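You operate a simulated robot arm through the tools that you are given. There is no shell and no other tool.

You run a simulated robot arm. Do the job below in one go: nothing can be reset, and whatever is moved stays where it is left.

JOB
Stow the orange strap in the transit case and lock it again.
Fine: in the foam seat marked STRAP.

The check looks at the end state, three seconds after you hand in, the way a careful person would. Anything else that was tipped, shoved, dropped, spilled or broken makes it a failure.

ROBOT AND FRAMES
A 7-joint arm with a three-finger gripper, fixed in place. Base frame: the origin is at the foot of the arm, x ahead of it, y to its left, z up; the work surface is at about z = 0.8. Readings come in m, degrees, newtons and seconds.
Its first joint turns from -166.0 to 166.0 degrees. Payload 2.69 kg.
The tool frame sits at the grasp point between the pads (the TCP): z along the fingers, y along the line on which they close. The tips reach 0.03 m beyond it. Largest opening 0.128 m; the body of the gripper starts 0.117 m behind the TCP.
Orientation is that of the tool frame in the base frame, as a unit quaternion [w, x, y, z]. With the fingers straight down and closing along the base's y, the tool's x points along the base's -x, its y along +y and its z along -z.

CONTROLS
- The arm moves only by the tool arm_command. Its argument "rows" is a list that holds one entry, the list of rows, each a list of 7 numbers: the shift along the tool's x, y, z in m, then the turn, a rotation vector about the tool's x, y, z in degrees, then the finger opening in m, from 0 to 0.128. In form: [[[tx, ty, tz, wx, wy, wz, gripper], ...]]. A call has 1 to 20 rows; each row shifts and turns the commanded pose from where the row before left it, along the tool's axes as they then stand. A row lasts 0.2 s, in which the tool goes at most 0.05 m and 8.6 degrees; a call with a longer step from one row to the next is refused whole, and so is a gripper value outside its range. A pose out of reach is approached as far as the arm can. The call stops where the force on the tool passes 80 N (or 10 N more than at its start, if that is more) or the arm is blocked; 0.2 s more then pass. Each finger halts on what it meets, pressing with about 38 N; the grip force reading is that of the motor and also rises with nothing between the fingers. The clock runs only during rows and for 0.2 s after the last one: add rows that do not move to give the fingers time. The reply holds the time, the measured pose of the TCP, the force on the tool along the base axes, the opening and the grip force, in the units named above and with some noise, with the torque about the TCP (base axes, N m) and any sound that the robot's microphone picked up.
- Cameras (640 x 400 px; columns grow to the right, rows downward): "scene" is fixed at [0.3996, 0.6497, 1.3864]; the picture's right is [-0.95, -0.32, 0.00], its down [-0.12, 0.34, -0.93] and it looks along [0.30, -0.88, -0.36] (base axes); focal length 290 px, centre (320, 200). "wrist" rides on the gripper at [0.058, 0.054, -0.131] in the tool frame; the picture's right is [-0.68, 0.74, 0.00], its down [-0.62, -0.57, -0.55] and it looks along [-0.40, -0.37, 0.84] (tool axes); focal length 234 px, centre (320, 200). There is no depth. A picture from a camera that has moved, and an enlarged one, comes with that camera's place and axes in the base frame and with its lens.
- get_image(camera): a new picture of that camera. It takes no simulated time.
- move_column(by): slides the trunk up (or, below 0, down) by that many m; the arm rides with it, the base frame stays. It gives what a move gives, with no picture.
- zoom(camera, box): a new picture of the part [left, top, right, bottom] of that camera's present view, enlarged. It takes no simulated time.
- hand_in(): hands the job in; it is judged then, once.

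Places have to be worked out from the pictures, the camera data and where the tool is seen. Open the gripper and draw the arm clear of the work before you hand the job in, unless the task says otherwise.

The tools are called by a JSON object that holds its "api" and its "payload". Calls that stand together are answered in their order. arm_command: Moves the arm, as the interface text tells. Its arguments: {"type":"object","properties":{"rows":{"type":"array"}},"required":["rows"]} The other tools are called the same way: move_column (by) slides the trunk up or down; get_image (camera) takes a picture; zoom (camera, box) takes an enlarged picture of a part of a camera's view; hand_in () hands the job in.

At the start:

```text
clock: 0.0
position: [0.5826, -0.3824, 1.3796]
tool_rot: [-0.001, 0.0, 1.0, 0.0]
ft_force: [-0.5, -0.2, 0.1]
torque: [0.02, -0.01, 0.0]
opening: 0.1281
grasp_force: 0.1
trunk travel left (down, up): [-0.2, 0.15]
```

scene: 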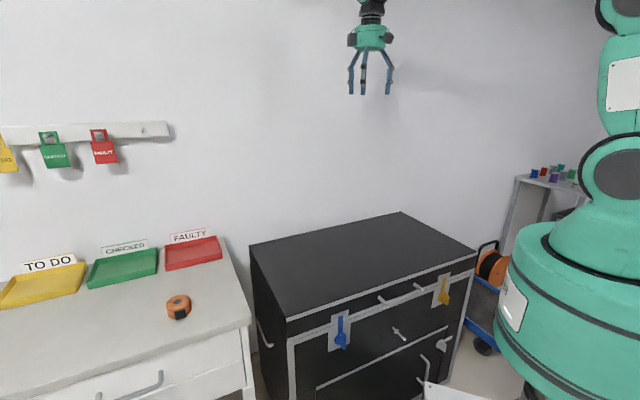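
wrist: 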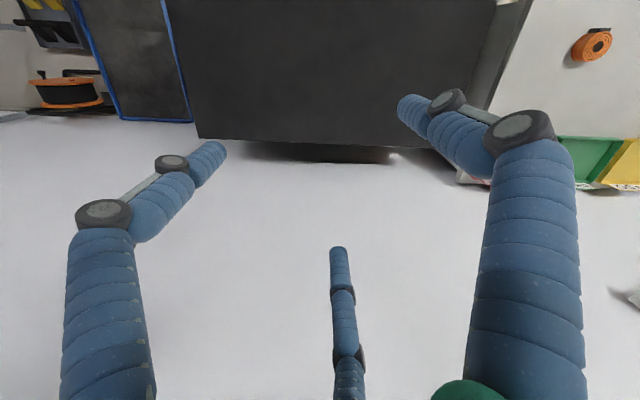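

I'll start by looking closely at the case, latches and strap in the scene view.

{"api": "zoom", "payload": {"camera": "scene", "box": [240, 200, 490, 400]}}

{"api": "zoom", "payload": {"camera": "scene", "box": [100, 200, 260, 400]}}

{"api": "zoom", "payload": {"camera": "scene", "box": [300, 240, 480, 360]}}

{"api": "get_image", "payload": {"camera": "wrist"}}

```text
2.00 times, centred on (365, 300) of scene
camera zoom: at [0.3996, 0.6497, 1.3864], right [-0.95, -0.32, 0.0], down [-0.12, 0.34, -0.93], along [0.3, -0.88, -0.36], focal length 580 px, centre (230, 0)
```

zoom: 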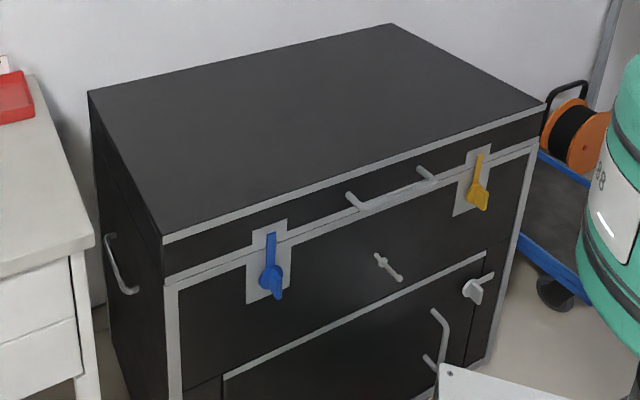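

```text
2.00 times, centred on (180, 300) of scene
camera zoom: at [0.3996, 0.6497, 1.3864], right [-0.95, -0.32, 0.0], down [-0.12, 0.34, -0.93], along [0.3, -0.88, -0.36], focal length 580 px, centre (600, 0)
```

zoom: 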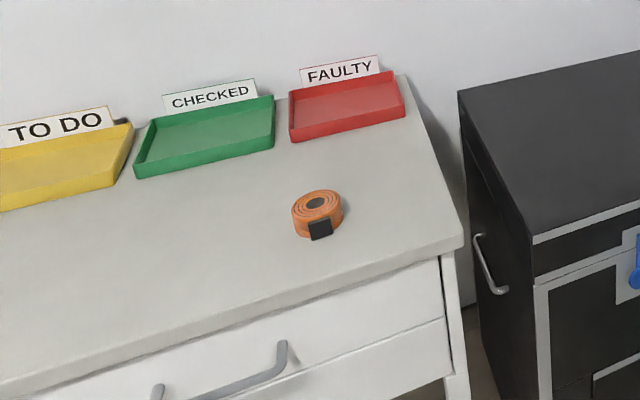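

```text
3.33 times, centred on (390, 300) of scene
camera zoom: at [0.3996, 0.6497, 1.3864], right [-0.95, -0.32, 0.0], down [-0.12, 0.34, -0.93], along [0.3, -0.88, -0.36], focal length 966 px, centre (87, -133)
```

zoom: 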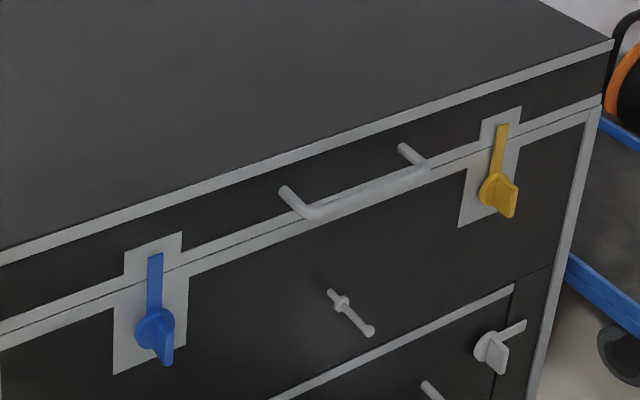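

```text
taken
camera wrist: at [0.5242, -0.3306, 1.5084], right [0.68, 0.74, 0.0], down [0.62, -0.57, 0.55], along [0.4, -0.37, -0.84], focal length 234 px, centre (320, 200)
```

wrist: 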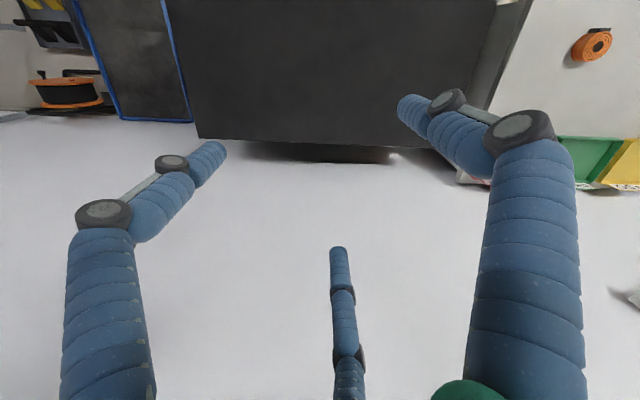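

The case is rotated about 45° with its front toward the robot. I zoom further into the latches, handles and lower door before moving anything.

{"api": "zoom", "payload": {"camera": "scene", "box": [310, 290, 390, 370]}}

{"api": "zoom", "payload": {"camera": "scene", "box": [370, 310, 470, 400]}}

{"api": "zoom", "payload": {"camera": "scene", "box": [370, 250, 470, 330]}}

{"api": "zoom", "payload": {"camera": "scene", "box": [150, 280, 210, 330]}}

{"api": "zoom", "payload": {"camera": "scene", "box": [300, 0, 460, 110]}}

```text
5.00 times, centred on (350, 330) of scene
camera zoom: at [0.3996, 0.6497, 1.3864], right [-0.95, -0.32, 0.0], down [-0.12, 0.34, -0.93], along [0.3, -0.88, -0.36], focal length 1450 px, centre (170, -450)
```

zoom: 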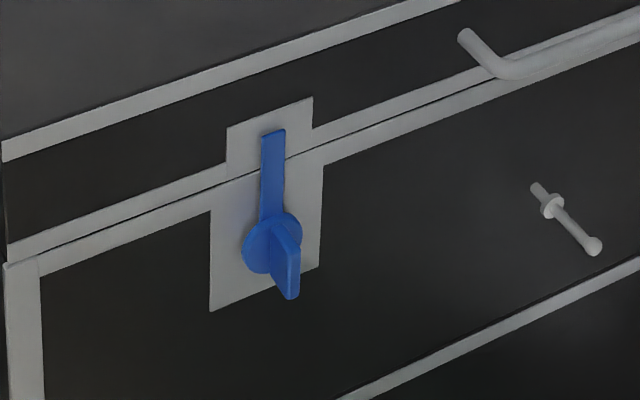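

```text
4.44 times, centred on (420, 355) of scene
camera zoom: at [0.3996, 0.6497, 1.3864], right [-0.95, -0.32, 0.0], down [-0.12, 0.34, -0.93], along [0.3, -0.88, -0.36], focal length 1288 px, centre (-124, -489)
```

zoom: 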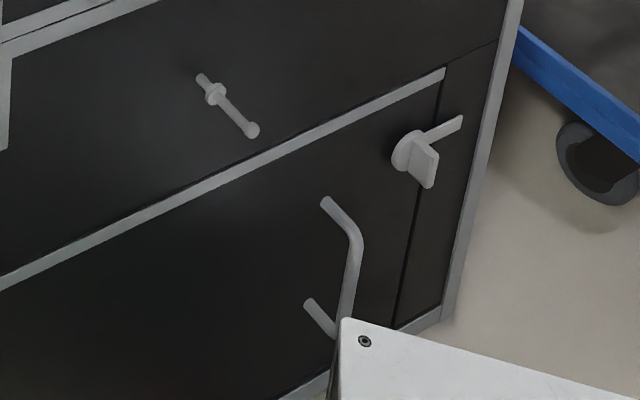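

```text
5.00 times, centred on (420, 290) of scene
camera zoom: at [0.3996, 0.6497, 1.3864], right [-0.95, -0.32, 0.0], down [-0.12, 0.34, -0.93], along [0.3, -0.88, -0.36], focal length 1450 px, centre (-180, -250)
```

zoom: 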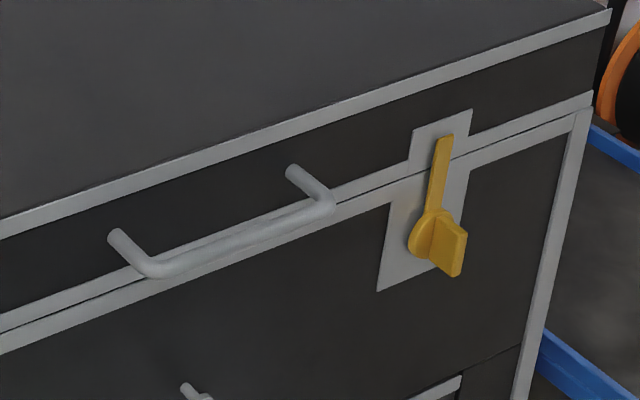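

```text
8.00 times, centred on (180, 305) of scene
camera zoom: at [0.3996, 0.6497, 1.3864], right [-0.95, -0.32, 0.0], down [-0.12, 0.34, -0.93], along [0.3, -0.88, -0.36], focal length 2319 px, centre (1440, -640)
```

zoom: 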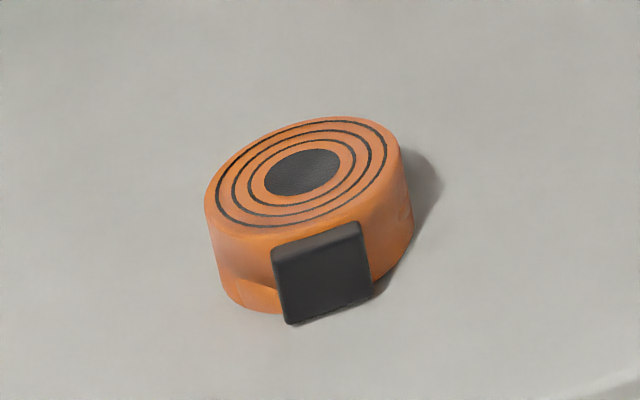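

```text
3.64 times, centred on (380, 55) of scene
camera zoom: at [0.3996, 0.6497, 1.3864], right [-0.95, -0.32, 0.0], down [-0.12, 0.34, -0.93], along [0.3, -0.88, -0.36], focal length 1054 px, centre (102, 727)
```

zoom: 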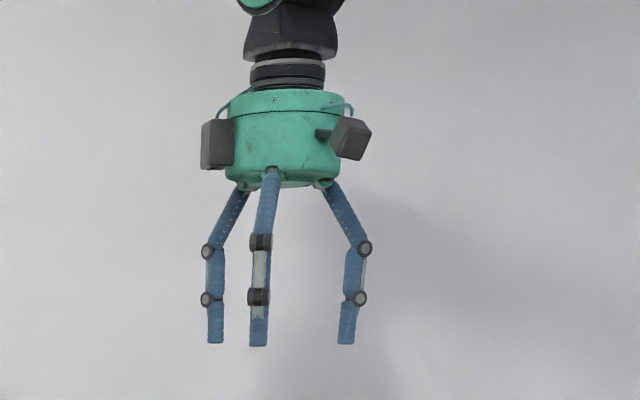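

The strap sits on the table near (0.975, 0.17, 0.83), close to the edge of reach, and the case top is at z≈0.795 with its front face toward (-0.7, 0.71). I move the tool back above the front of the case so the wrist camera can inspect the latches.

{"api": "arm_command", "payload": {"rows": [[[0.0255, 0.0345, 0.0164, 0, 0, 0, 0.128], [0.0255, 0.0345, 0.0164, 0, 0, 0, 0.128], [0.0255, 0.0345, 0.0164, 0, 0, 0, 0.128], [0.0255, 0.0345, 0.0164, 0, 0, 0, 0.128], [0.0255, 0.0345, 0.0164, 0, 0, 0, 0.128], [0.0255, 0.0345, 0.0164, 0, 0, 0, 0.128], [0.0255, 0.0345, 0.0164, 0, 0, 0, 0.128], [0.0255, 0.0345, 0.0164, 0, 0, 0, 0.128], [0.0255, 0.0345, 0.0164, 0, 0, 0, 0.128], [0.0255, 0.0345, 0.0164, 0, 0, 0, 0.128], [0.0255, 0.0345, 0.0164, 0, 0, 0, 0.128]]]}}

{"api": "get_image", "payload": {"camera": "wrist"}}

{"api": "get_image", "payload": {"camera": "scene"}}

```text
clock: 2.4
position: [0.3002, -0.005, 1.1957]
tool_rot: [0.0, 0.0, 1.0, 0.0]
ft_force: [1.0, -0.3, 0.0]
torque: [0.0, 0.01, -0.02]
opening: 0.1277
grasp_force: 0.0
trunk travel left (down, up): [-0.2, 0.15]
```

```text
taken
camera wrist: at [0.2427, 0.0483, 1.3262], right [0.68, 0.74, 0.0], down [0.62, -0.57, 0.55], along [0.4, -0.37, -0.84], focal length 234 px, centre (320, 200)
```

wrist: 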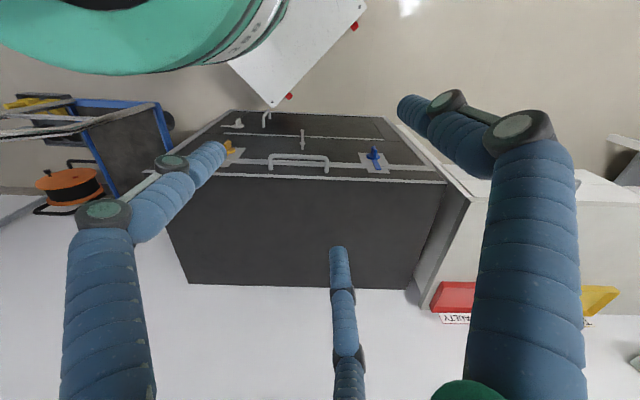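

```text
taken
```

scene: 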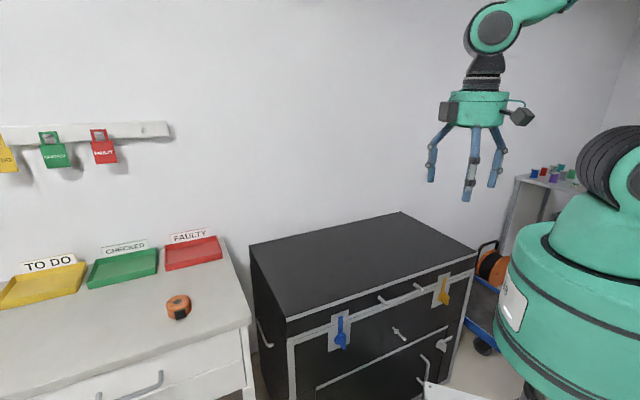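

The wrist view now shows the whole case front (upside down). I zoom into the latch area to refine positions.

{"api": "zoom", "payload": {"camera": "wrist", "box": [200, 100, 460, 200]}}

{"api": "zoom", "payload": {"camera": "wrist", "box": [330, 130, 430, 195]}}

{"api": "zoom", "payload": {"camera": "wrist", "box": [200, 100, 300, 190]}}

```text
2.46 times, centred on (330, 150) of wrist
camera zoom: at [0.2427, 0.0483, 1.3262], right [0.68, 0.74, 0.0], down [0.62, -0.57, 0.55], along [0.4, -0.37, -0.84], focal length 576 px, centre (295, 323)
```

zoom: 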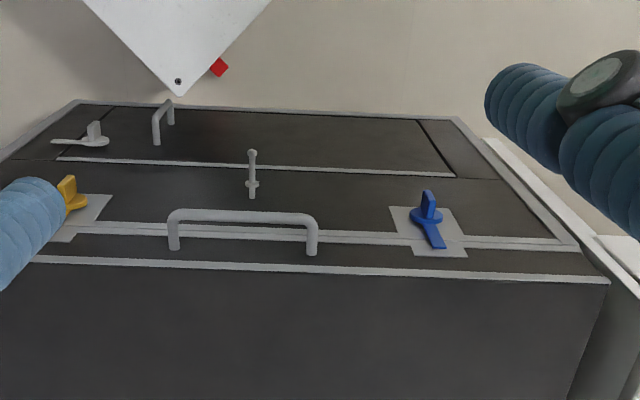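

```text
6.15 times, centred on (380, 162) of wrist
camera zoom: at [0.2427, 0.0483, 1.3262], right [0.68, 0.74, 0.0], down [0.62, -0.57, 0.55], along [0.4, -0.37, -0.84], focal length 1441 px, centre (-49, 431)
```

zoom: 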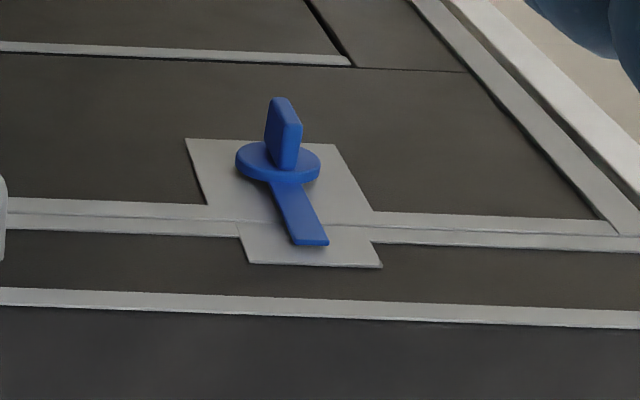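

```text
4.44 times, centred on (250, 145) of wrist
camera zoom: at [0.2427, 0.0483, 1.3262], right [0.68, 0.74, 0.0], down [0.62, -0.57, 0.55], along [0.4, -0.37, -0.84], focal length 1041 px, centre (631, 444)
```

zoom: 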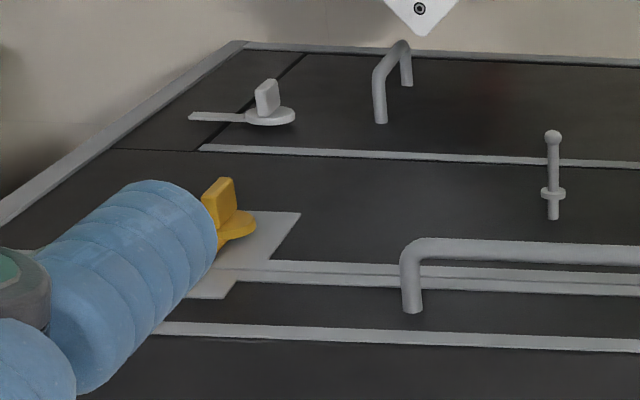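

The latches, lid handle (bar ~4 cm off the lid front at z≈0.736) and central peg are located; the seam is near z≈0.70. I move in front of the blue latch, yaw the tool 45° so the pads close along the case's width, then look again.

{"api": "arm_command", "payload": {"rows": [[[-0.025, 0.0142, 0.0327, 0, 0, 0, 0.128], [-0.025, 0.0142, 0.0327, 0, 0, 0, 0.1], [-0.025, 0.0142, 0.0327, 0, 0, 0, 0.06], [-0.025, 0.0142, 0.0327, 0, 0, 0, 0.06], [-0.025, 0.0142, 0.0327, 0, 0, 0, 0.06], [-0.025, 0.0142, 0.0327, 0, 0, 0, 0.06], [0, 0, 0, 0, 0, 7.5, 0.06], [0, 0, 0, 0, 0, 7.5, 0.06], [0, 0, 0, 0, 0, 7.5, 0.06], [0, 0, 0, 0, 0, 7.5, 0.06], [0, 0, 0, 0, 0, 7.5, 0.06], [0, 0, 0, 0, 0, 7.5, 0.06]]]}}

{"api": "get_image", "payload": {"camera": "wrist"}}

{"api": "get_image", "payload": {"camera": "scene"}}

```text
clock: 5.0
position: [0.4528, 0.08, 1.0019]
tool_rot: [0.0, 0.384, 0.923, 0.0]
ft_force: [0.5, -0.3, -0.1]
torque: [0.0, -0.02, 0.05]
opening: 0.0599
grasp_force: 0.2
trunk travel left (down, up): [-0.2, 0.15]
```

```text
taken
camera wrist: at [0.4493, 0.1601, 1.1322], right [1.0, 0.04, 0.0], down [0.03, -0.84, 0.55], along [0.02, -0.55, -0.84], focal length 234 px, centre (320, 200)
```

wrist: 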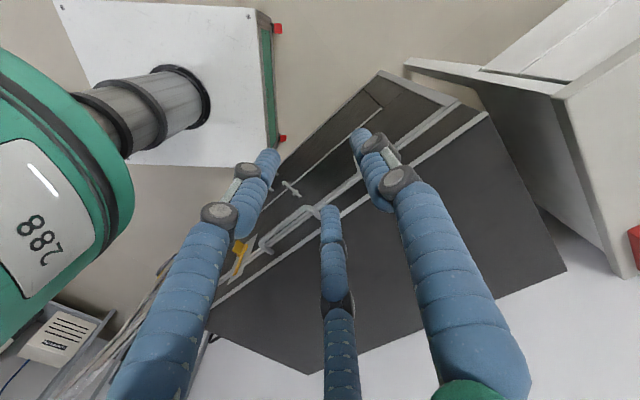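

```text
taken
```

scene: 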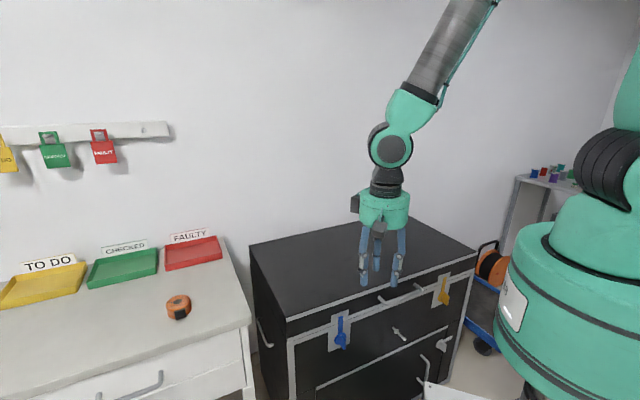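

Arm comes from above; clear space here. I now pitch the tool about its y so it points horizontally at the case front, watching for limits.

{"api": "arm_command", "payload": {"rows": [[[0, 0, 0, 0, -8.2, 0, 0.06], [0, 0, 0, 0, -8.2, 0, 0.06], [0, 0, 0, 0, -8.2, 0, 0.06], [0, 0, 0, 0, -8.2, 0, 0.06], [0, 0, 0, 0, -8.2, 0, 0.06], [0, 0, 0, 0, -8.2, 0, 0.06], [0, 0, 0, 0, -8.2, 0, 0.06]]]}}

{"api": "get_image", "payload": {"camera": "wrist"}}

{"api": "get_image", "payload": {"camera": "scene"}}

```text
clock: 6.6
position: [0.4519, 0.0813, 1.0021]
tool_rot: [0.444, 0.336, 0.81, -0.183]
ft_force: [-0.1, -0.3, 0.2]
torque: [0.04, 0.03, -0.02]
opening: 0.0599
grasp_force: 0.1
trunk travel left (down, up): [-0.2, 0.15]
```

```text
taken
camera wrist: at [0.3901, 0.2191, 1.0218], right [0.78, 0.26, 0.57], down [-0.49, -0.31, 0.81], along [0.39, -0.91, -0.11], focal length 234 px, centre (320, 200)
```

wrist: 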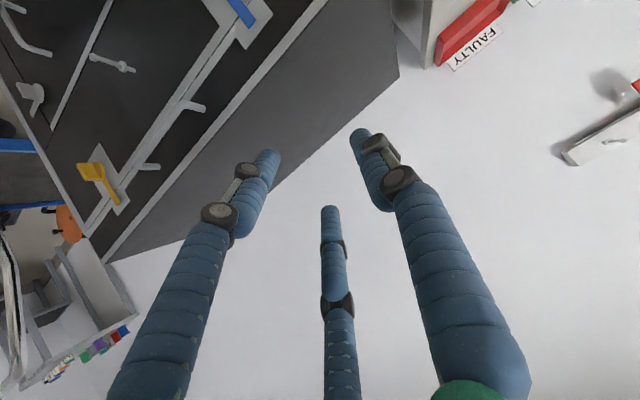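

```text
taken
```

scene: 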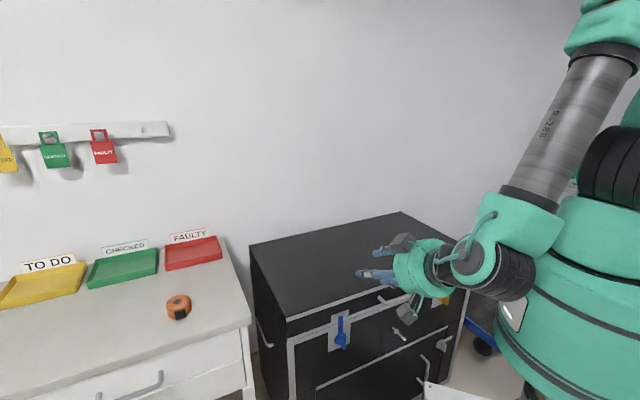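

Pitch of 57° went fine. I finish the pitch to 90° and then descend part-way in front of the blue latch.

{"api": "arm_command", "payload": {"rows": [[[0, 0, 0, 0, -8.15, 0, 0.06], [0, 0, 0, 0, -8.15, 0, 0.06], [0, 0, 0, 0, -8.15, 0, 0.06], [0, 0, 0, 0, -8.15, 0, 0.06], [0, 0, 0, 0, 0, 0, 0.06]]]}}

{"api": "get_image", "payload": {"camera": "wrist"}}

{"api": "get_image", "payload": {"camera": "scene"}}

```text
clock: 7.8
position: [0.4536, 0.0815, 1.0023]
tool_rot: [0.654, 0.271, 0.652, -0.271]
ft_force: [-0.3, -0.3, 0.2]
torque: [0.01, -0.02, -0.04]
opening: 0.0603
grasp_force: 0.1
trunk travel left (down, up): [-0.2, 0.15]
```

```text
taken
camera wrist: at [0.3986, 0.2117, 0.9421], right [0.52, 0.52, 0.68], down [-0.79, -0.01, 0.61], along [0.33, -0.85, 0.41], focal length 234 px, centre (320, 200)
```

wrist: 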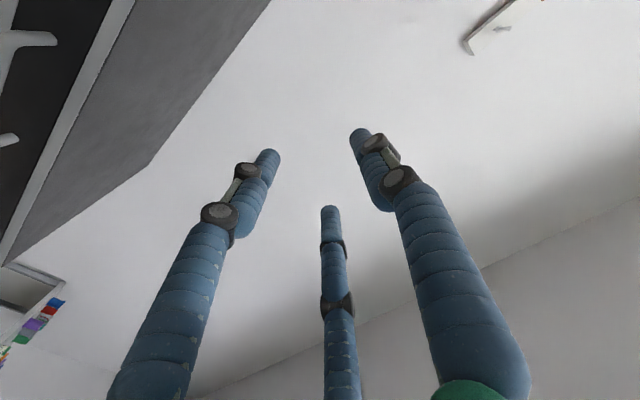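

```text
taken
```

scene: 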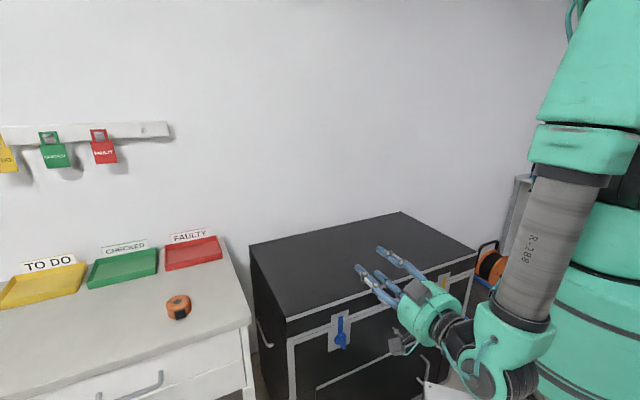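

Tool now points horizontally at the face, aligned in width with the blue latch fin (≈(0.54, 0.0, 0.65)). I descend 0.2 m first in front of it and check.

{"api": "arm_command", "payload": {"rows": [[[0.04, 0, 0, 0, 0, 0, 0.06], [0.04, 0, 0, 0, 0, 0, 0.06], [0.04, 0, 0, 0, 0, 0, 0.06], [0.04, 0, 0, 0, 0, 0, 0.06], [0.04, 0, 0, 0, 0, 0, 0.06], [0, 0, 0, 0, 0, 0, 0.06]]]}}

{"api": "get_image", "payload": {"camera": "wrist"}}

{"api": "get_image", "payload": {"camera": "scene"}}

```text
clock: 9.2
position: [0.5027, 0.1383, 0.8426]
tool_rot: [0.651, 0.269, 0.655, -0.276]
ft_force: [0.4, 0.2, -0.9]
torque: [0.02, 0.0, -0.02]
opening: 0.0601
grasp_force: 0.0
out of reach, approached as far as the arm can: row 1, 2, 3, 4, 5
trunk travel left (down, up): [-0.2, 0.15]
```

```text
taken
camera wrist: at [0.4476, 0.2688, 0.7828], right [0.53, 0.52, 0.67], down [-0.78, 0.0, 0.62], along [0.33, -0.85, 0.41], focal length 234 px, centre (320, 200)
```

wrist: 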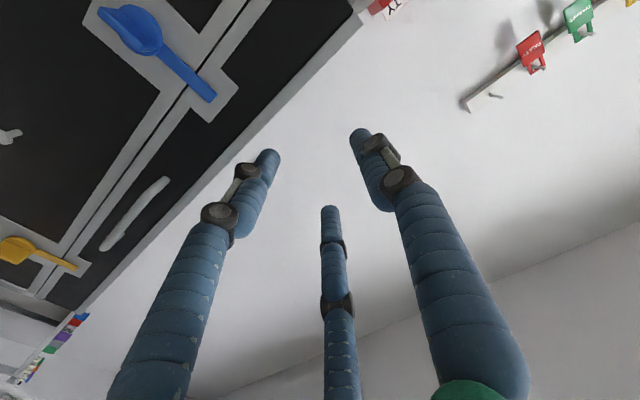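

```text
taken
```

scene: 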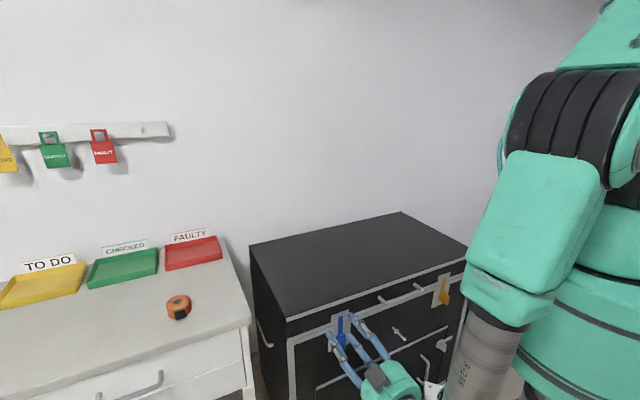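

The horizontal pose at this height is out of reach, so the arm stopped short. Before changing strategy, I use this near view of the latches to judge the lever's stand-off.

{"api": "zoom", "payload": {"camera": "wrist", "box": [80, 0, 260, 120]}}

{"api": "zoom", "payload": {"camera": "wrist", "box": [0, 160, 200, 320]}}

```text
3.33 times, centred on (170, 60) of wrist
camera zoom: at [0.4476, 0.2688, 0.7828], right [0.53, 0.52, 0.67], down [-0.78, 0.0, 0.62], along [0.33, -0.85, 0.41], focal length 781 px, centre (820, 667)
```

zoom: 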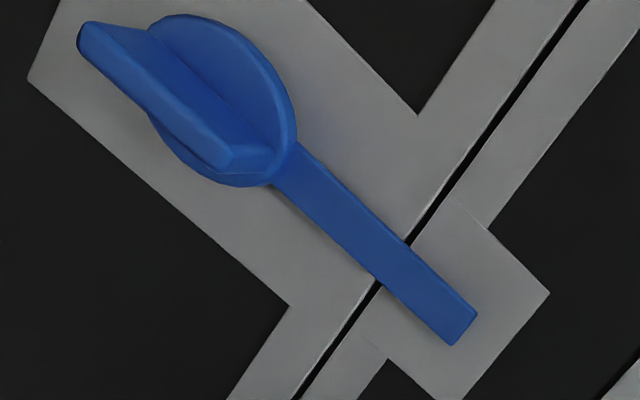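

```text
2.50 times, centred on (100, 240) of wrist
camera zoom: at [0.4476, 0.2688, 0.7828], right [0.53, 0.52, 0.67], down [-0.78, 0.0, 0.62], along [0.33, -0.85, 0.41], focal length 585 px, centre (870, 100)
```

zoom: 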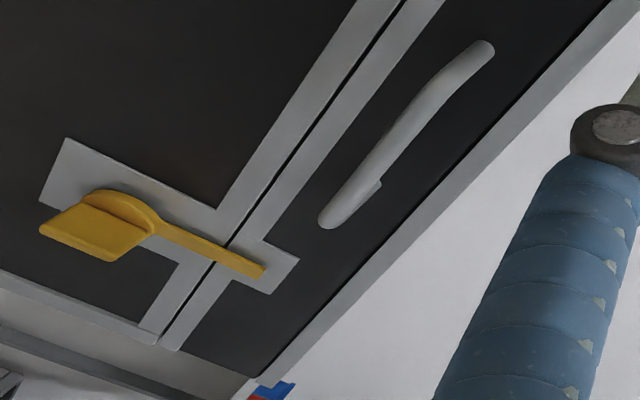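

The lever is thin and flush with the plate, the fin is sturdy. I go back up, reduce the pitch to about 45°, and will then lower the trunk.

{"api": "arm_command", "payload": {"rows": [[[-0.04, 0, 0, 0, 0, 0, 0.06], [-0.04, 0, 0, 0, 0, 0, 0.06], [-0.04, 0, 0, 0, 0, 0, 0.06], [-0.04, 0, 0, 0, 0, 0, 0.06], [-0.04, 0, 0, 0, 0, 0, 0.06], [0, 0, 0, 0, 7.5, 0, 0.04], [0, 0, 0, 0, 7.5, 0, 0.04], [0, 0, 0, 0, 7.5, 0, 0.04], [0, 0, 0, 0, 7.5, 0, 0.04], [0, 0, 0, 0, 7.5, 0, 0.04], [0, 0, 0, 0, 7.5, 0, 0.04]]]}}

{"api": "get_image", "payload": {"camera": "scene"}}

```text
clock: 11.6
position: [0.5017, 0.1385, 1.0424]
tool_rot: [0.352, 0.354, 0.854, -0.146]
ft_force: [-0.3, -0.5, -0.2]
torque: [-0.02, 0.0, -0.02]
opening: 0.0398
grasp_force: 0.1
trunk travel left (down, up): [-0.2, 0.15]
```

```text
taken
```

scene: 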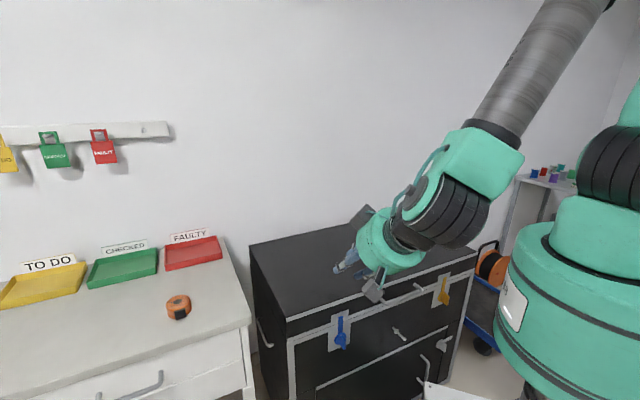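

Commanded pose resets to the measured one each call. Now I lower the trunk 0.2 m; the tool is 0.16 m in front of the face so it stays clear.

{"api": "move_column", "payload": {"by": -0.2}}

{"api": "get_image", "payload": {"camera": "scene"}}

{"api": "get_image", "payload": {"camera": "wrist"}}

```text
clock: 13.8
position: [0.5013, 0.1387, 0.843]
tool_rot: [0.353, 0.353, 0.854, -0.147]
ft_force: [0.1, -0.4, -0.7]
torque: [0.05, 0.01, -0.02]
opening: 0.0399
grasp_force: 0.1
trunk travel left (down, up): [0.0, 0.35]
```

```text
taken
```

scene: 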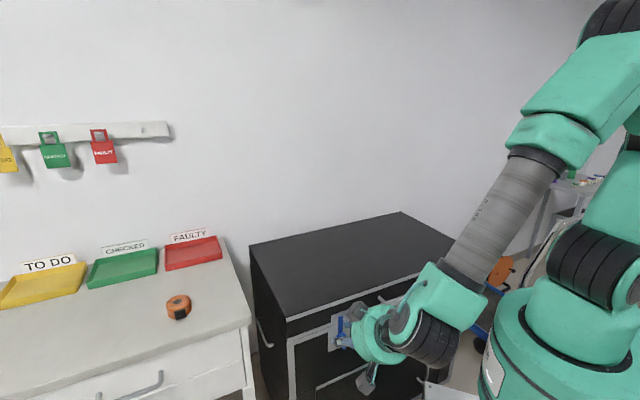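

```text
taken
camera wrist: at [0.4442, 0.2711, 0.8925], right [0.86, 0.18, 0.48], down [-0.37, -0.43, 0.82], along [0.36, -0.88, -0.31], focal length 234 px, centre (320, 200)
```

wrist: 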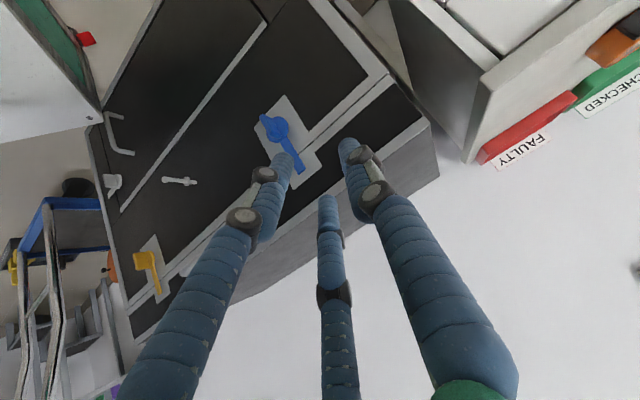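

Measured blue lever: pivot at (w≈0.381, z≈0.647), tip z≈0.732. I close the fingers and move to a start spot just inward of the lever tip, about 6 cm off the face.

{"api": "arm_command", "payload": {"rows": [[[0.0052, -0.0256, 0.0312, 0, 0, 0, 0.0], [0.0052, -0.0256, 0.0312, 0, 0, 0, 0.0], [0.0052, -0.0256, 0.0312, 0, 0, 0, 0.0], [0.0052, -0.0256, 0.0312, 0, 0, 0, 0.0], [0, 0, 0, 0, 0, 0, 0.0]]]}}

{"api": "get_image", "payload": {"camera": "scene"}}

{"api": "get_image", "payload": {"camera": "wrist"}}

```text
clock: 15.0
position: [0.4813, 0.0146, 0.7391]
tool_rot: [0.354, 0.353, 0.854, -0.146]
ft_force: [0.4, 0.4, 0.2]
torque: [-0.01, -0.01, -0.02]
opening: 0.0022
grasp_force: 31.5
trunk travel left (down, up): [0.0, 0.35]
```

```text
taken
```

scene: 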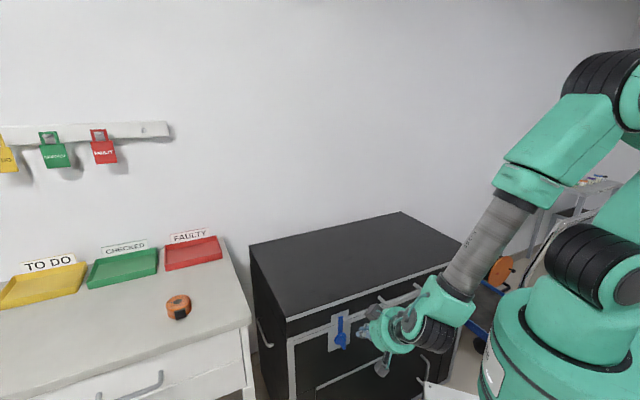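

```text
taken
camera wrist: at [0.4242, 0.1465, 0.7897], right [0.86, 0.18, 0.48], down [-0.37, -0.43, 0.82], along [0.36, -0.88, -0.31], focal length 234 px, centre (320, 200)
```

wrist: 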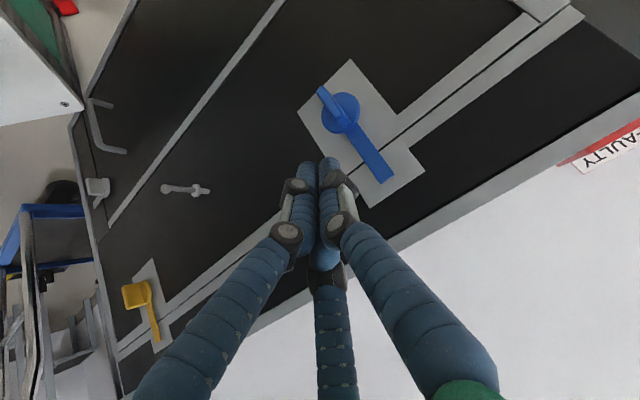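

Fingertips are just inward of the blue lever. I advance straight toward the face, first 5 cm, then slowly to find the surface by touch.

{"api": "arm_command", "payload": {"rows": [[[-0.00707, 0, 0.00707, 0, 0, 0, 0.0], [-0.00707, 0, 0.00707, 0, 0, 0, 0.0], [-0.00707, 0, 0.00707, 0, 0, 0, 0.0], [-0.00707, 0, 0.00707, 0, 0, 0, 0.0], [-0.00707, 0, 0.00707, 0, 0, 0, 0.0]]]}}

{"api": "arm_command", "payload": {"rows": [[[-0.00283, 0, 0.00283, 0, 0, 0, 0.0], [-0.00212, 0, 0.00212, 0, 0, 0, 0.0]]]}}

{"api": "get_image", "payload": {"camera": "wrist"}}

```text
clock: 16.2
position: [0.5174, -0.0212, 0.7406]
tool_rot: [0.354, 0.354, 0.854, -0.147]
ft_force: [0.6, 0.1, -0.5]
torque: [-0.02, 0.03, 0.0]
opening: 0.0021
grasp_force: 31.8
trunk travel left (down, up): [0.0, 0.35]
```

```text
clock: 16.8
position: [0.5201, -0.0263, 0.7392]
tool_rot: [0.354, 0.353, 0.854, -0.146]
ft_force: [-0.9, -0.9, -0.1]
torque: [0.02, 0.03, -0.02]
opening: 0.0019
grasp_force: 31.3
trunk travel left (down, up): [0.0, 0.35]
```

```text
taken
camera wrist: at [0.4645, 0.1063, 0.7892], right [0.86, 0.18, 0.48], down [-0.37, -0.43, 0.82], along [0.36, -0.88, -0.31], focal length 234 px, centre (320, 200)
```

wrist: 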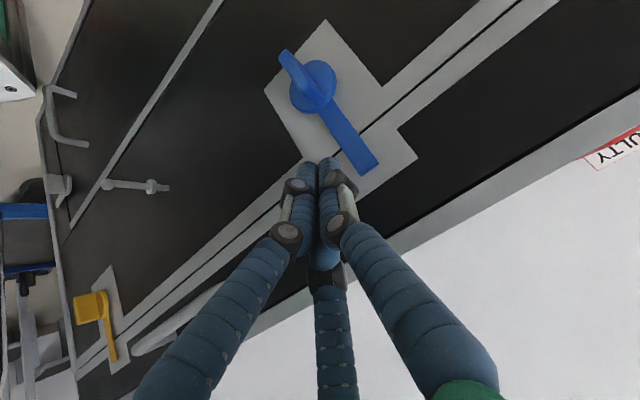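

No contact yet at n=-0.386 (expected near -0.395). I creep on in 2 mm steps.

{"api": "arm_command", "payload": {"rows": [[[-0.00141, 0, 0.00141, 0, 0, 0, 0.0], [-0.00141, 0, 0.00141, 0, 0, 0, 0.0], [-0.00141, 0, 0.00141, 0, 0, 0, 0.0]]]}}

{"api": "arm_command", "payload": {"rows": [[[-0.00141, 0, 0.00141, 0, 0, 0, 0.0]]]}}

{"api": "arm_command", "payload": {"rows": [[[-0.00141, 0, 0.00141, 0, 0, 0, 0.0]]]}}

```text
clock: 17.6
position: [0.5223, -0.03, 0.7399]
tool_rot: [0.353, 0.354, 0.854, -0.147]
ft_force: [-33.0, 38.4, 10.4]
torque: [0.16, 0.0, -0.08]
opening: 0.002
grasp_force: 31.0
trunk travel left (down, up): [0.0, 0.35]
```

```text
clock: 18.0
position: [0.5236, -0.0289, 0.7372]
tool_rot: [0.351, 0.352, 0.855, -0.145]
ft_force: [-21.4, 26.1, 8.6]
torque: [0.27, -0.23, -0.08]
opening: 0.002
grasp_force: 31.4
trunk travel left (down, up): [0.0, 0.35]
stopped in row 1: the force on the tool passed its limit at 84 N (the readings are from after the stop); the commanded pose is now the measured one
```

```text
clock: 18.5
position: [0.5228, -0.0296, 0.7344]
tool_rot: [0.349, 0.351, 0.857, -0.144]
ft_force: [-20.4, 24.7, 7.0]
torque: [0.29, -0.2, -0.09]
opening: 0.0023
grasp_force: 31.1
trunk travel left (down, up): [0.0, 0.35]
stopped in row 1: the force on the tool passed its limit at 82 N (the readings are from after the stop); the commanded pose is now the measured one
```

Contact: the face (latch plate) is felt at TCP n≈-0.390. I back off about 2.5 mm so the tip slides just clear of the plate but still within the lever's thickness.

{"api": "arm_command", "payload": {"rows": [[[0.0018, 0, -0.0018, 0, 0, 0, 0.0], [0, 0, 0, 0, 0, 0, 0.0]]]}}

{"api": "zoom", "payload": {"camera": "wrist", "box": [240, 30, 440, 200]}}

```text
clock: 19.1
position: [0.522, -0.0298, 0.7358]
tool_rot: [0.35, 0.352, 0.856, -0.145]
ft_force: [-5.1, 2.9, -1.8]
torque: [0.11, 0.11, -0.07]
opening: 0.0023
grasp_force: 31.9
trunk travel left (down, up): [0.0, 0.35]
```

```text
2.35 times, centred on (340, 115) of wrist
camera zoom: at [0.4656, 0.1028, 0.7868], right [0.86, 0.18, 0.47], down [-0.36, -0.44, 0.82], along [0.36, -0.88, -0.31], focal length 551 px, centre (273, 400)
```

zoom: 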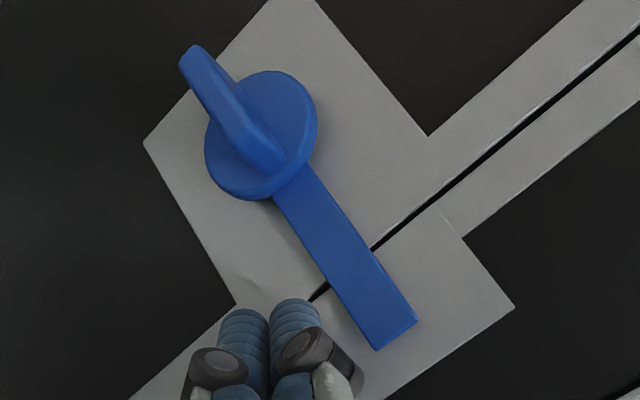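

Tip sits right beside the lever with light contact. I push a little outward (+w) to see whether the lever turns that way.

{"api": "arm_command", "payload": {"rows": [[[0.0003, 0.009, -0.0003, 0, 0, 0, 0.0], [0, 0.009, 0, 0, 0, 0, 0.0], [0, 0.009, 0, 0, 0, 0, 0.0]]]}}

{"api": "zoom", "payload": {"camera": "wrist", "box": [240, 30, 440, 200]}}

```text
clock: 19.9
position: [0.5408, -0.0093, 0.7374]
tool_rot: [0.349, 0.353, 0.856, -0.145]
ft_force: [-2.5, 2.0, 0.8]
torque: [0.03, 0.07, 0.01]
opening: 0.0021
grasp_force: 31.6
trunk travel left (down, up): [0.0, 0.35]
```

```text
2.35 times, centred on (340, 115) of wrist
camera zoom: at [0.4843, 0.1224, 0.7868], right [0.86, 0.18, 0.47], down [-0.36, -0.44, 0.82], along [0.36, -0.88, -0.31], focal length 551 px, centre (273, 400)
```

zoom: 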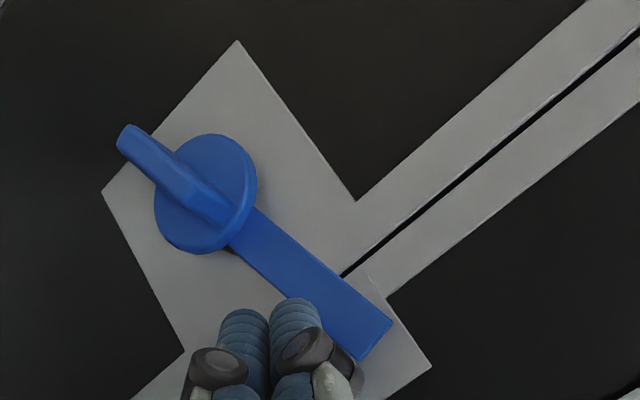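

The lever turned outward with almost no resistance. I follow the arc around the pivot to about 75°.

{"api": "arm_command", "payload": {"rows": [[[0.0012, 0.0125, 0.0012, 0, 0, 0, 0.0], [0.0012, 0.0125, 0.0012, 0, 0, 0, 0.0], [0.0054, 0.0173, 0.0054, 0, 0, 0, 0.0], [0.0083, 0.0148, 0.0083, 0, 0, 0, 0.0], [0.0107, 0.0112, 0.0107, 0, 0, 0, 0.0], [0, 0, 0, 0, 0, 0, 0.0]]]}}

{"api": "get_image", "payload": {"camera": "wrist"}}

```text
clock: 21.3
position: [0.5896, 0.04, 0.6964]
tool_rot: [0.35, 0.351, 0.856, -0.144]
ft_force: [-13.7, 12.6, -3.6]
torque: [0.32, 0.13, 0.14]
opening: 0.0061
grasp_force: 31.3
trunk travel left (down, up): [0.0, 0.35]
```

```text
taken
camera wrist: at [0.5326, 0.1712, 0.7475], right [0.86, 0.18, 0.47], down [-0.36, -0.44, 0.82], along [0.36, -0.88, -0.31], focal length 234 px, centre (320, 200)
```

wrist: 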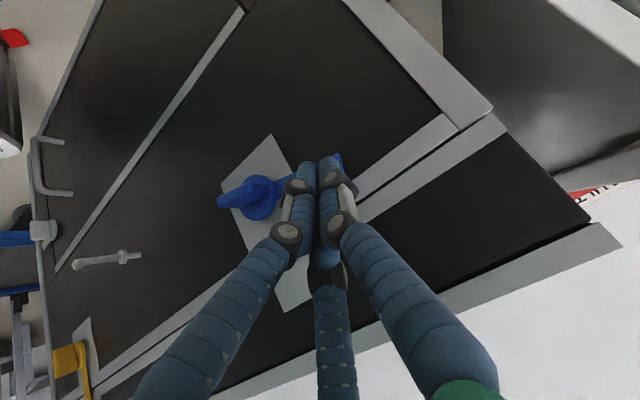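

{"api": "zoom", "payload": {"camera": "wrist", "box": [200, 110, 400, 250]}}

{"api": "zoom", "payload": {"camera": "scene", "box": [290, 280, 420, 380]}}

```text
2.86 times, centred on (300, 180) of wrist
camera zoom: at [0.5326, 0.1712, 0.7475], right [0.86, 0.18, 0.47], down [-0.36, -0.44, 0.82], along [0.36, -0.88, -0.31], focal length 669 px, centre (377, 257)
```

zoom: 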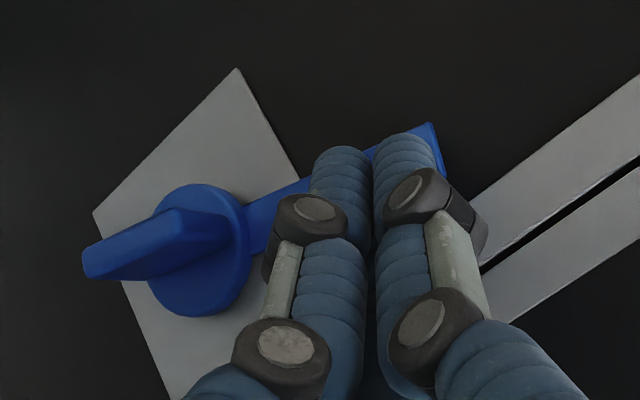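

```text
4.00 times, centred on (355, 330) of scene
camera zoom: at [0.3996, 0.6497, 1.3864], right [-0.95, -0.32, 0.0], down [-0.12, 0.34, -0.93], along [0.3, -0.88, -0.36], focal length 1160 px, centre (180, -320)
```

zoom: 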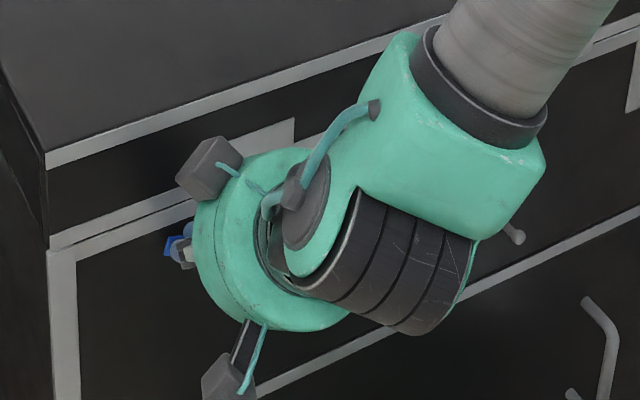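

Lever is at about 78° and its tip is already below the seam. I continue the arc downward to bring it to ~90°.

{"api": "arm_command", "payload": {"rows": [[[0.0062, 0.0035, 0.0062, 0, 0, 0, 0.0], [0.0062, 0.0035, 0.0062, 0, 0, 0, 0.0], [0, 0, 0, 0, 0, 0, 0.0]]]}}

{"api": "zoom", "payload": {"camera": "wrist", "box": [200, 110, 400, 250]}}

```text
clock: 22.1
position: [0.5939, 0.0425, 0.681]
tool_rot: [0.349, 0.353, 0.856, -0.146]
ft_force: [-19.9, 12.3, 0.4]
torque: [0.15, 0.35, 0.07]
opening: 0.0058
grasp_force: 31.3
trunk travel left (down, up): [0.0, 0.35]
```

```text
2.86 times, centred on (300, 180) of wrist
camera zoom: at [0.5372, 0.1758, 0.7306], right [0.86, 0.18, 0.47], down [-0.36, -0.44, 0.82], along [0.36, -0.88, -0.31], focal length 669 px, centre (377, 257)
```

zoom: 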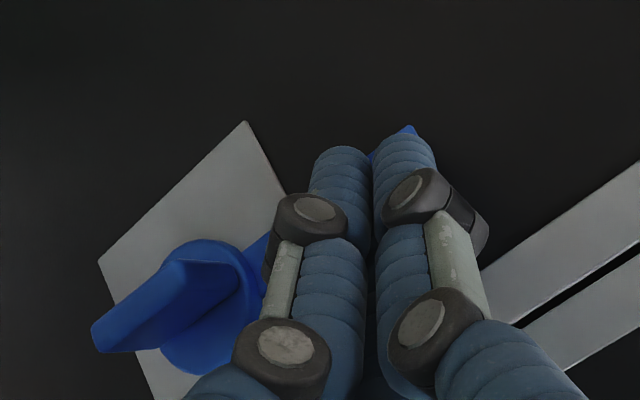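

Blue lever is now at about 90–94° (unlocked, pointing outward). I retreat from the face, rise, and reduce tilt to 15° for the yellow latch, which is nearer the robot's base.

{"api": "arm_command", "payload": {"rows": [[[0.0212, 0, -0.0212, 0, 0, 0, 0.0], [0.0212, 0, -0.0212, 0, 0, 0, 0.0], [0.0212, 0, -0.0212, 0, 0, 0, 0.0], [-0.0273, 0, -0.0273, 0, 0, 0, 0.0], [-0.0273, 0, -0.0273, 0, 0, 0, 0.0], [-0.0273, 0, -0.0273, 0, 0, 0, 0.0], [-0.0273, 0, -0.0273, 0, 0, 0, 0.0], [-0.0273, 0, -0.0273, 0, 0, 0, 0.0], [-0.0273, 0, -0.0273, 0, 0, 0, 0.0], [-0.0273, 0, -0.0273, 0, 0, 0, 0.0], [0, 0, 0, 0, 7.5, 0, 0.0], [0, 0, 0, 0, 7.5, 0, 0.0], [0, 0, 0, 0, 7.5, 0, 0.0], [0, 0, 0, 0, 7.5, 0, 0.0]]]}}

{"api": "get_image", "payload": {"camera": "scene"}}

{"api": "get_image", "payload": {"camera": "wrist"}}

```text
clock: 25.1
position: [0.5318, 0.1071, 0.9522]
tool_rot: [0.116, 0.378, 0.917, -0.048]
ft_force: [-0.4, -0.3, -0.3]
torque: [0.03, -0.03, -0.03]
opening: 0.002
grasp_force: 30.9
trunk travel left (down, up): [0.0, 0.35]
```

```text
taken
```

scene: 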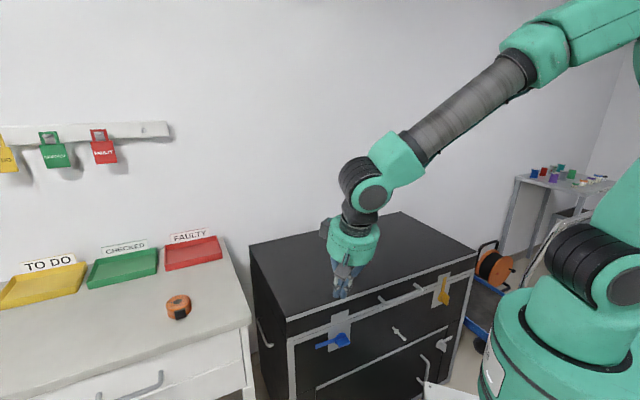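

```text
taken
camera wrist: at [0.5061, 0.2077, 1.0625], right [0.98, 0.06, 0.17], down [-0.07, -0.72, 0.69], along [0.16, -0.69, -0.71], focal length 234 px, centre (320, 200)
```

wrist: 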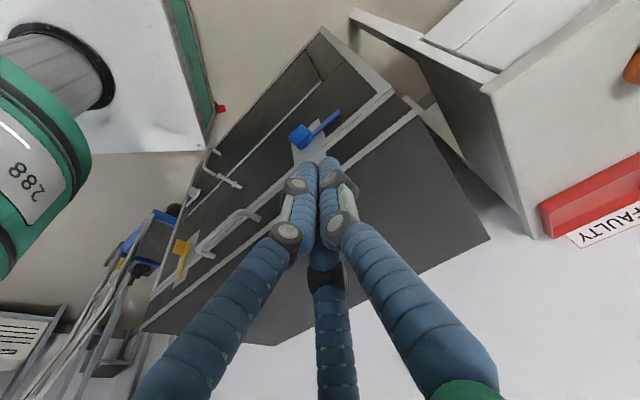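

Blue lever confirmed horizontal in the scene view. I slide sideways along the case front toward the yellow latch at a safe height.

{"api": "arm_command", "payload": {"rows": [[[0, -0.045, 0, 0, 0, 0, 0.0], [0, -0.045, 0, 0, 0, 0, 0.0], [0, -0.045, 0, 0, 0, 0, 0.0], [0, -0.045, 0, 0, 0, 0, 0.0], [0, -0.045, 0, 0, 0, 0, 0.0], [0, -0.045, 0, 0, 0, 0, 0.0], [0, -0.045, 0, 0, 0, 0, 0.0], [0, -0.045, 0, 0, 0, 0, 0.0], [0, -0.045, 0, 0, 0, 0, 0.0]]]}}

{"api": "get_image", "payload": {"camera": "scene"}}

{"api": "get_image", "payload": {"camera": "wrist"}}

```text
clock: 27.1
position: [0.2486, -0.1825, 0.9546]
tool_rot: [0.117, 0.377, 0.917, -0.049]
ft_force: [-0.2, 0.1, 0.0]
torque: [0.0, 0.0, 0.0]
opening: 0.0024
grasp_force: 31.2
trunk travel left (down, up): [0.0, 0.35]
```

```text
taken
```

scene: 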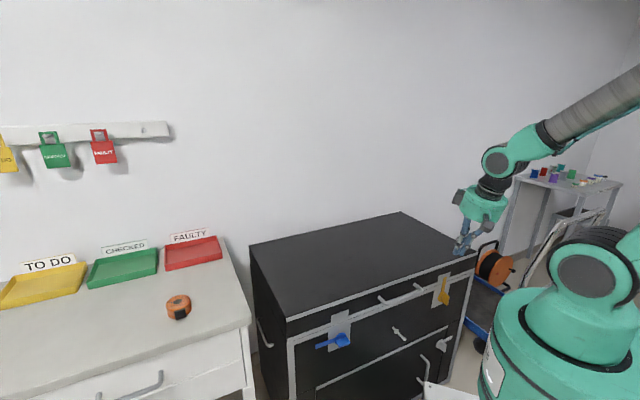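

```text
taken
camera wrist: at [0.2229, -0.0817, 1.0641], right [0.98, 0.06, 0.17], down [-0.07, -0.72, 0.69], along [0.16, -0.69, -0.71], focal length 234 px, centre (320, 200)
```

wrist: 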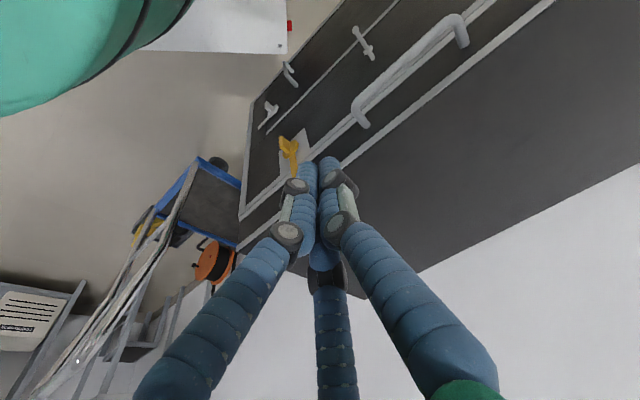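

{"api": "zoom", "payload": {"camera": "wrist", "box": [240, 90, 360, 190]}}

{"api": "zoom", "payload": {"camera": "scene", "box": [410, 250, 480, 320]}}

```text
4.00 times, centred on (300, 140) of wrist
camera zoom: at [0.2229, -0.0817, 1.0641], right [0.98, 0.06, 0.17], down [-0.07, -0.72, 0.69], along [0.16, -0.69, -0.71], focal length 937 px, centre (400, 440)
```

zoom: 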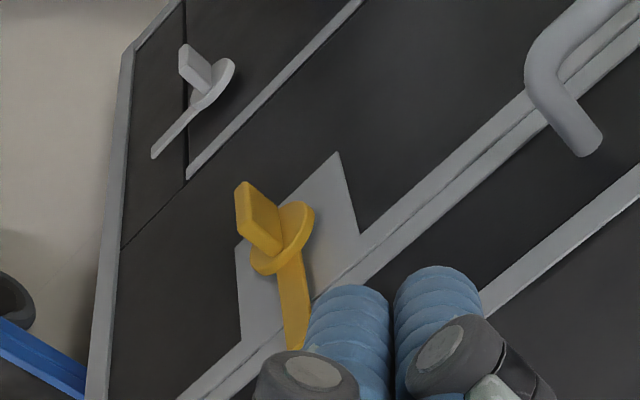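

```text
5.71 times, centred on (445, 285) of scene
camera zoom: at [0.3996, 0.6497, 1.3864], right [-0.95, -0.32, 0.0], down [-0.12, 0.34, -0.93], along [0.3, -0.88, -0.36], focal length 1657 px, centre (-394, -286)
```

zoom: 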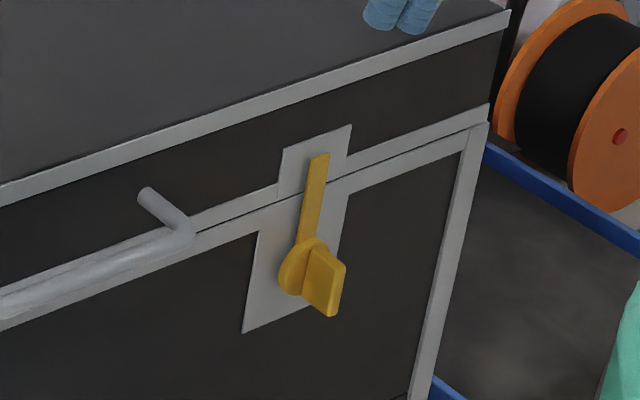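

Yellow pivot triangulates to w≈-0.059, z≈0.655 on the face. I descend in front of it, just inward of its lever, still ~8 cm off the face.

{"api": "arm_command", "payload": {"rows": [[[0.00674, -0.01494, 0.04056, 0, 0, 0, 0.0], [0.00674, -0.01494, 0.04056, 0, 0, 0, 0.0], [0.00674, -0.01494, 0.04056, 0, 0, 0, 0.0], [0.00674, -0.01494, 0.04056, 0, 0, 0, 0.0], [0.00674, -0.01494, 0.04056, 0, 0, 0, 0.0], [0, 0, 0, 0, 0, 0, 0.0]]]}}

{"api": "get_image", "payload": {"camera": "scene"}}

{"api": "get_image", "payload": {"camera": "wrist"}}

```text
clock: 28.7
position: [0.2305, -0.2184, 0.7383]
tool_rot: [0.105, 0.321, 0.941, -0.033]
ft_force: [-0.7, -0.9, 1.0]
torque: [-0.01, -0.01, 0.02]
opening: 0.002
grasp_force: 31.5
trunk travel left (down, up): [0.0, 0.35]
stopped in row 6: the arm was blocked; the commanded pose is now the measured one
```

```text
taken
```

scene: 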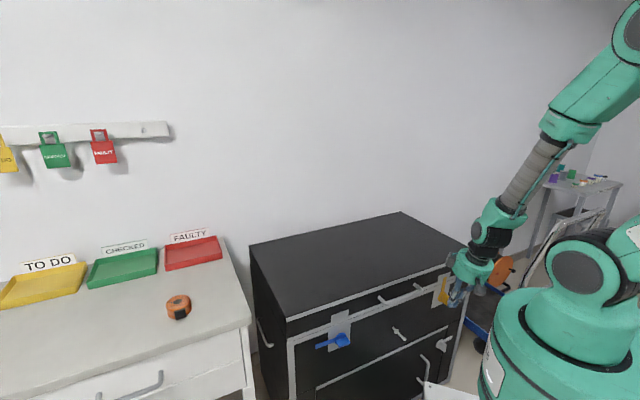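

```text
taken
camera wrist: at [0.1952, -0.1235, 0.8512], right [0.97, 0.18, 0.15], down [0.03, -0.74, 0.67], along [0.23, -0.64, -0.73], focal length 234 px, centre (320, 200)
```

wrist: 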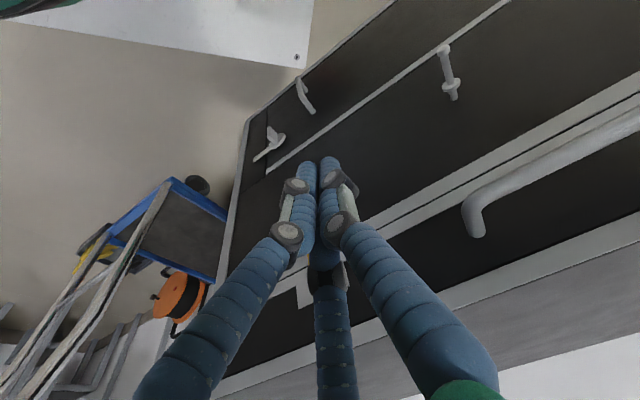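

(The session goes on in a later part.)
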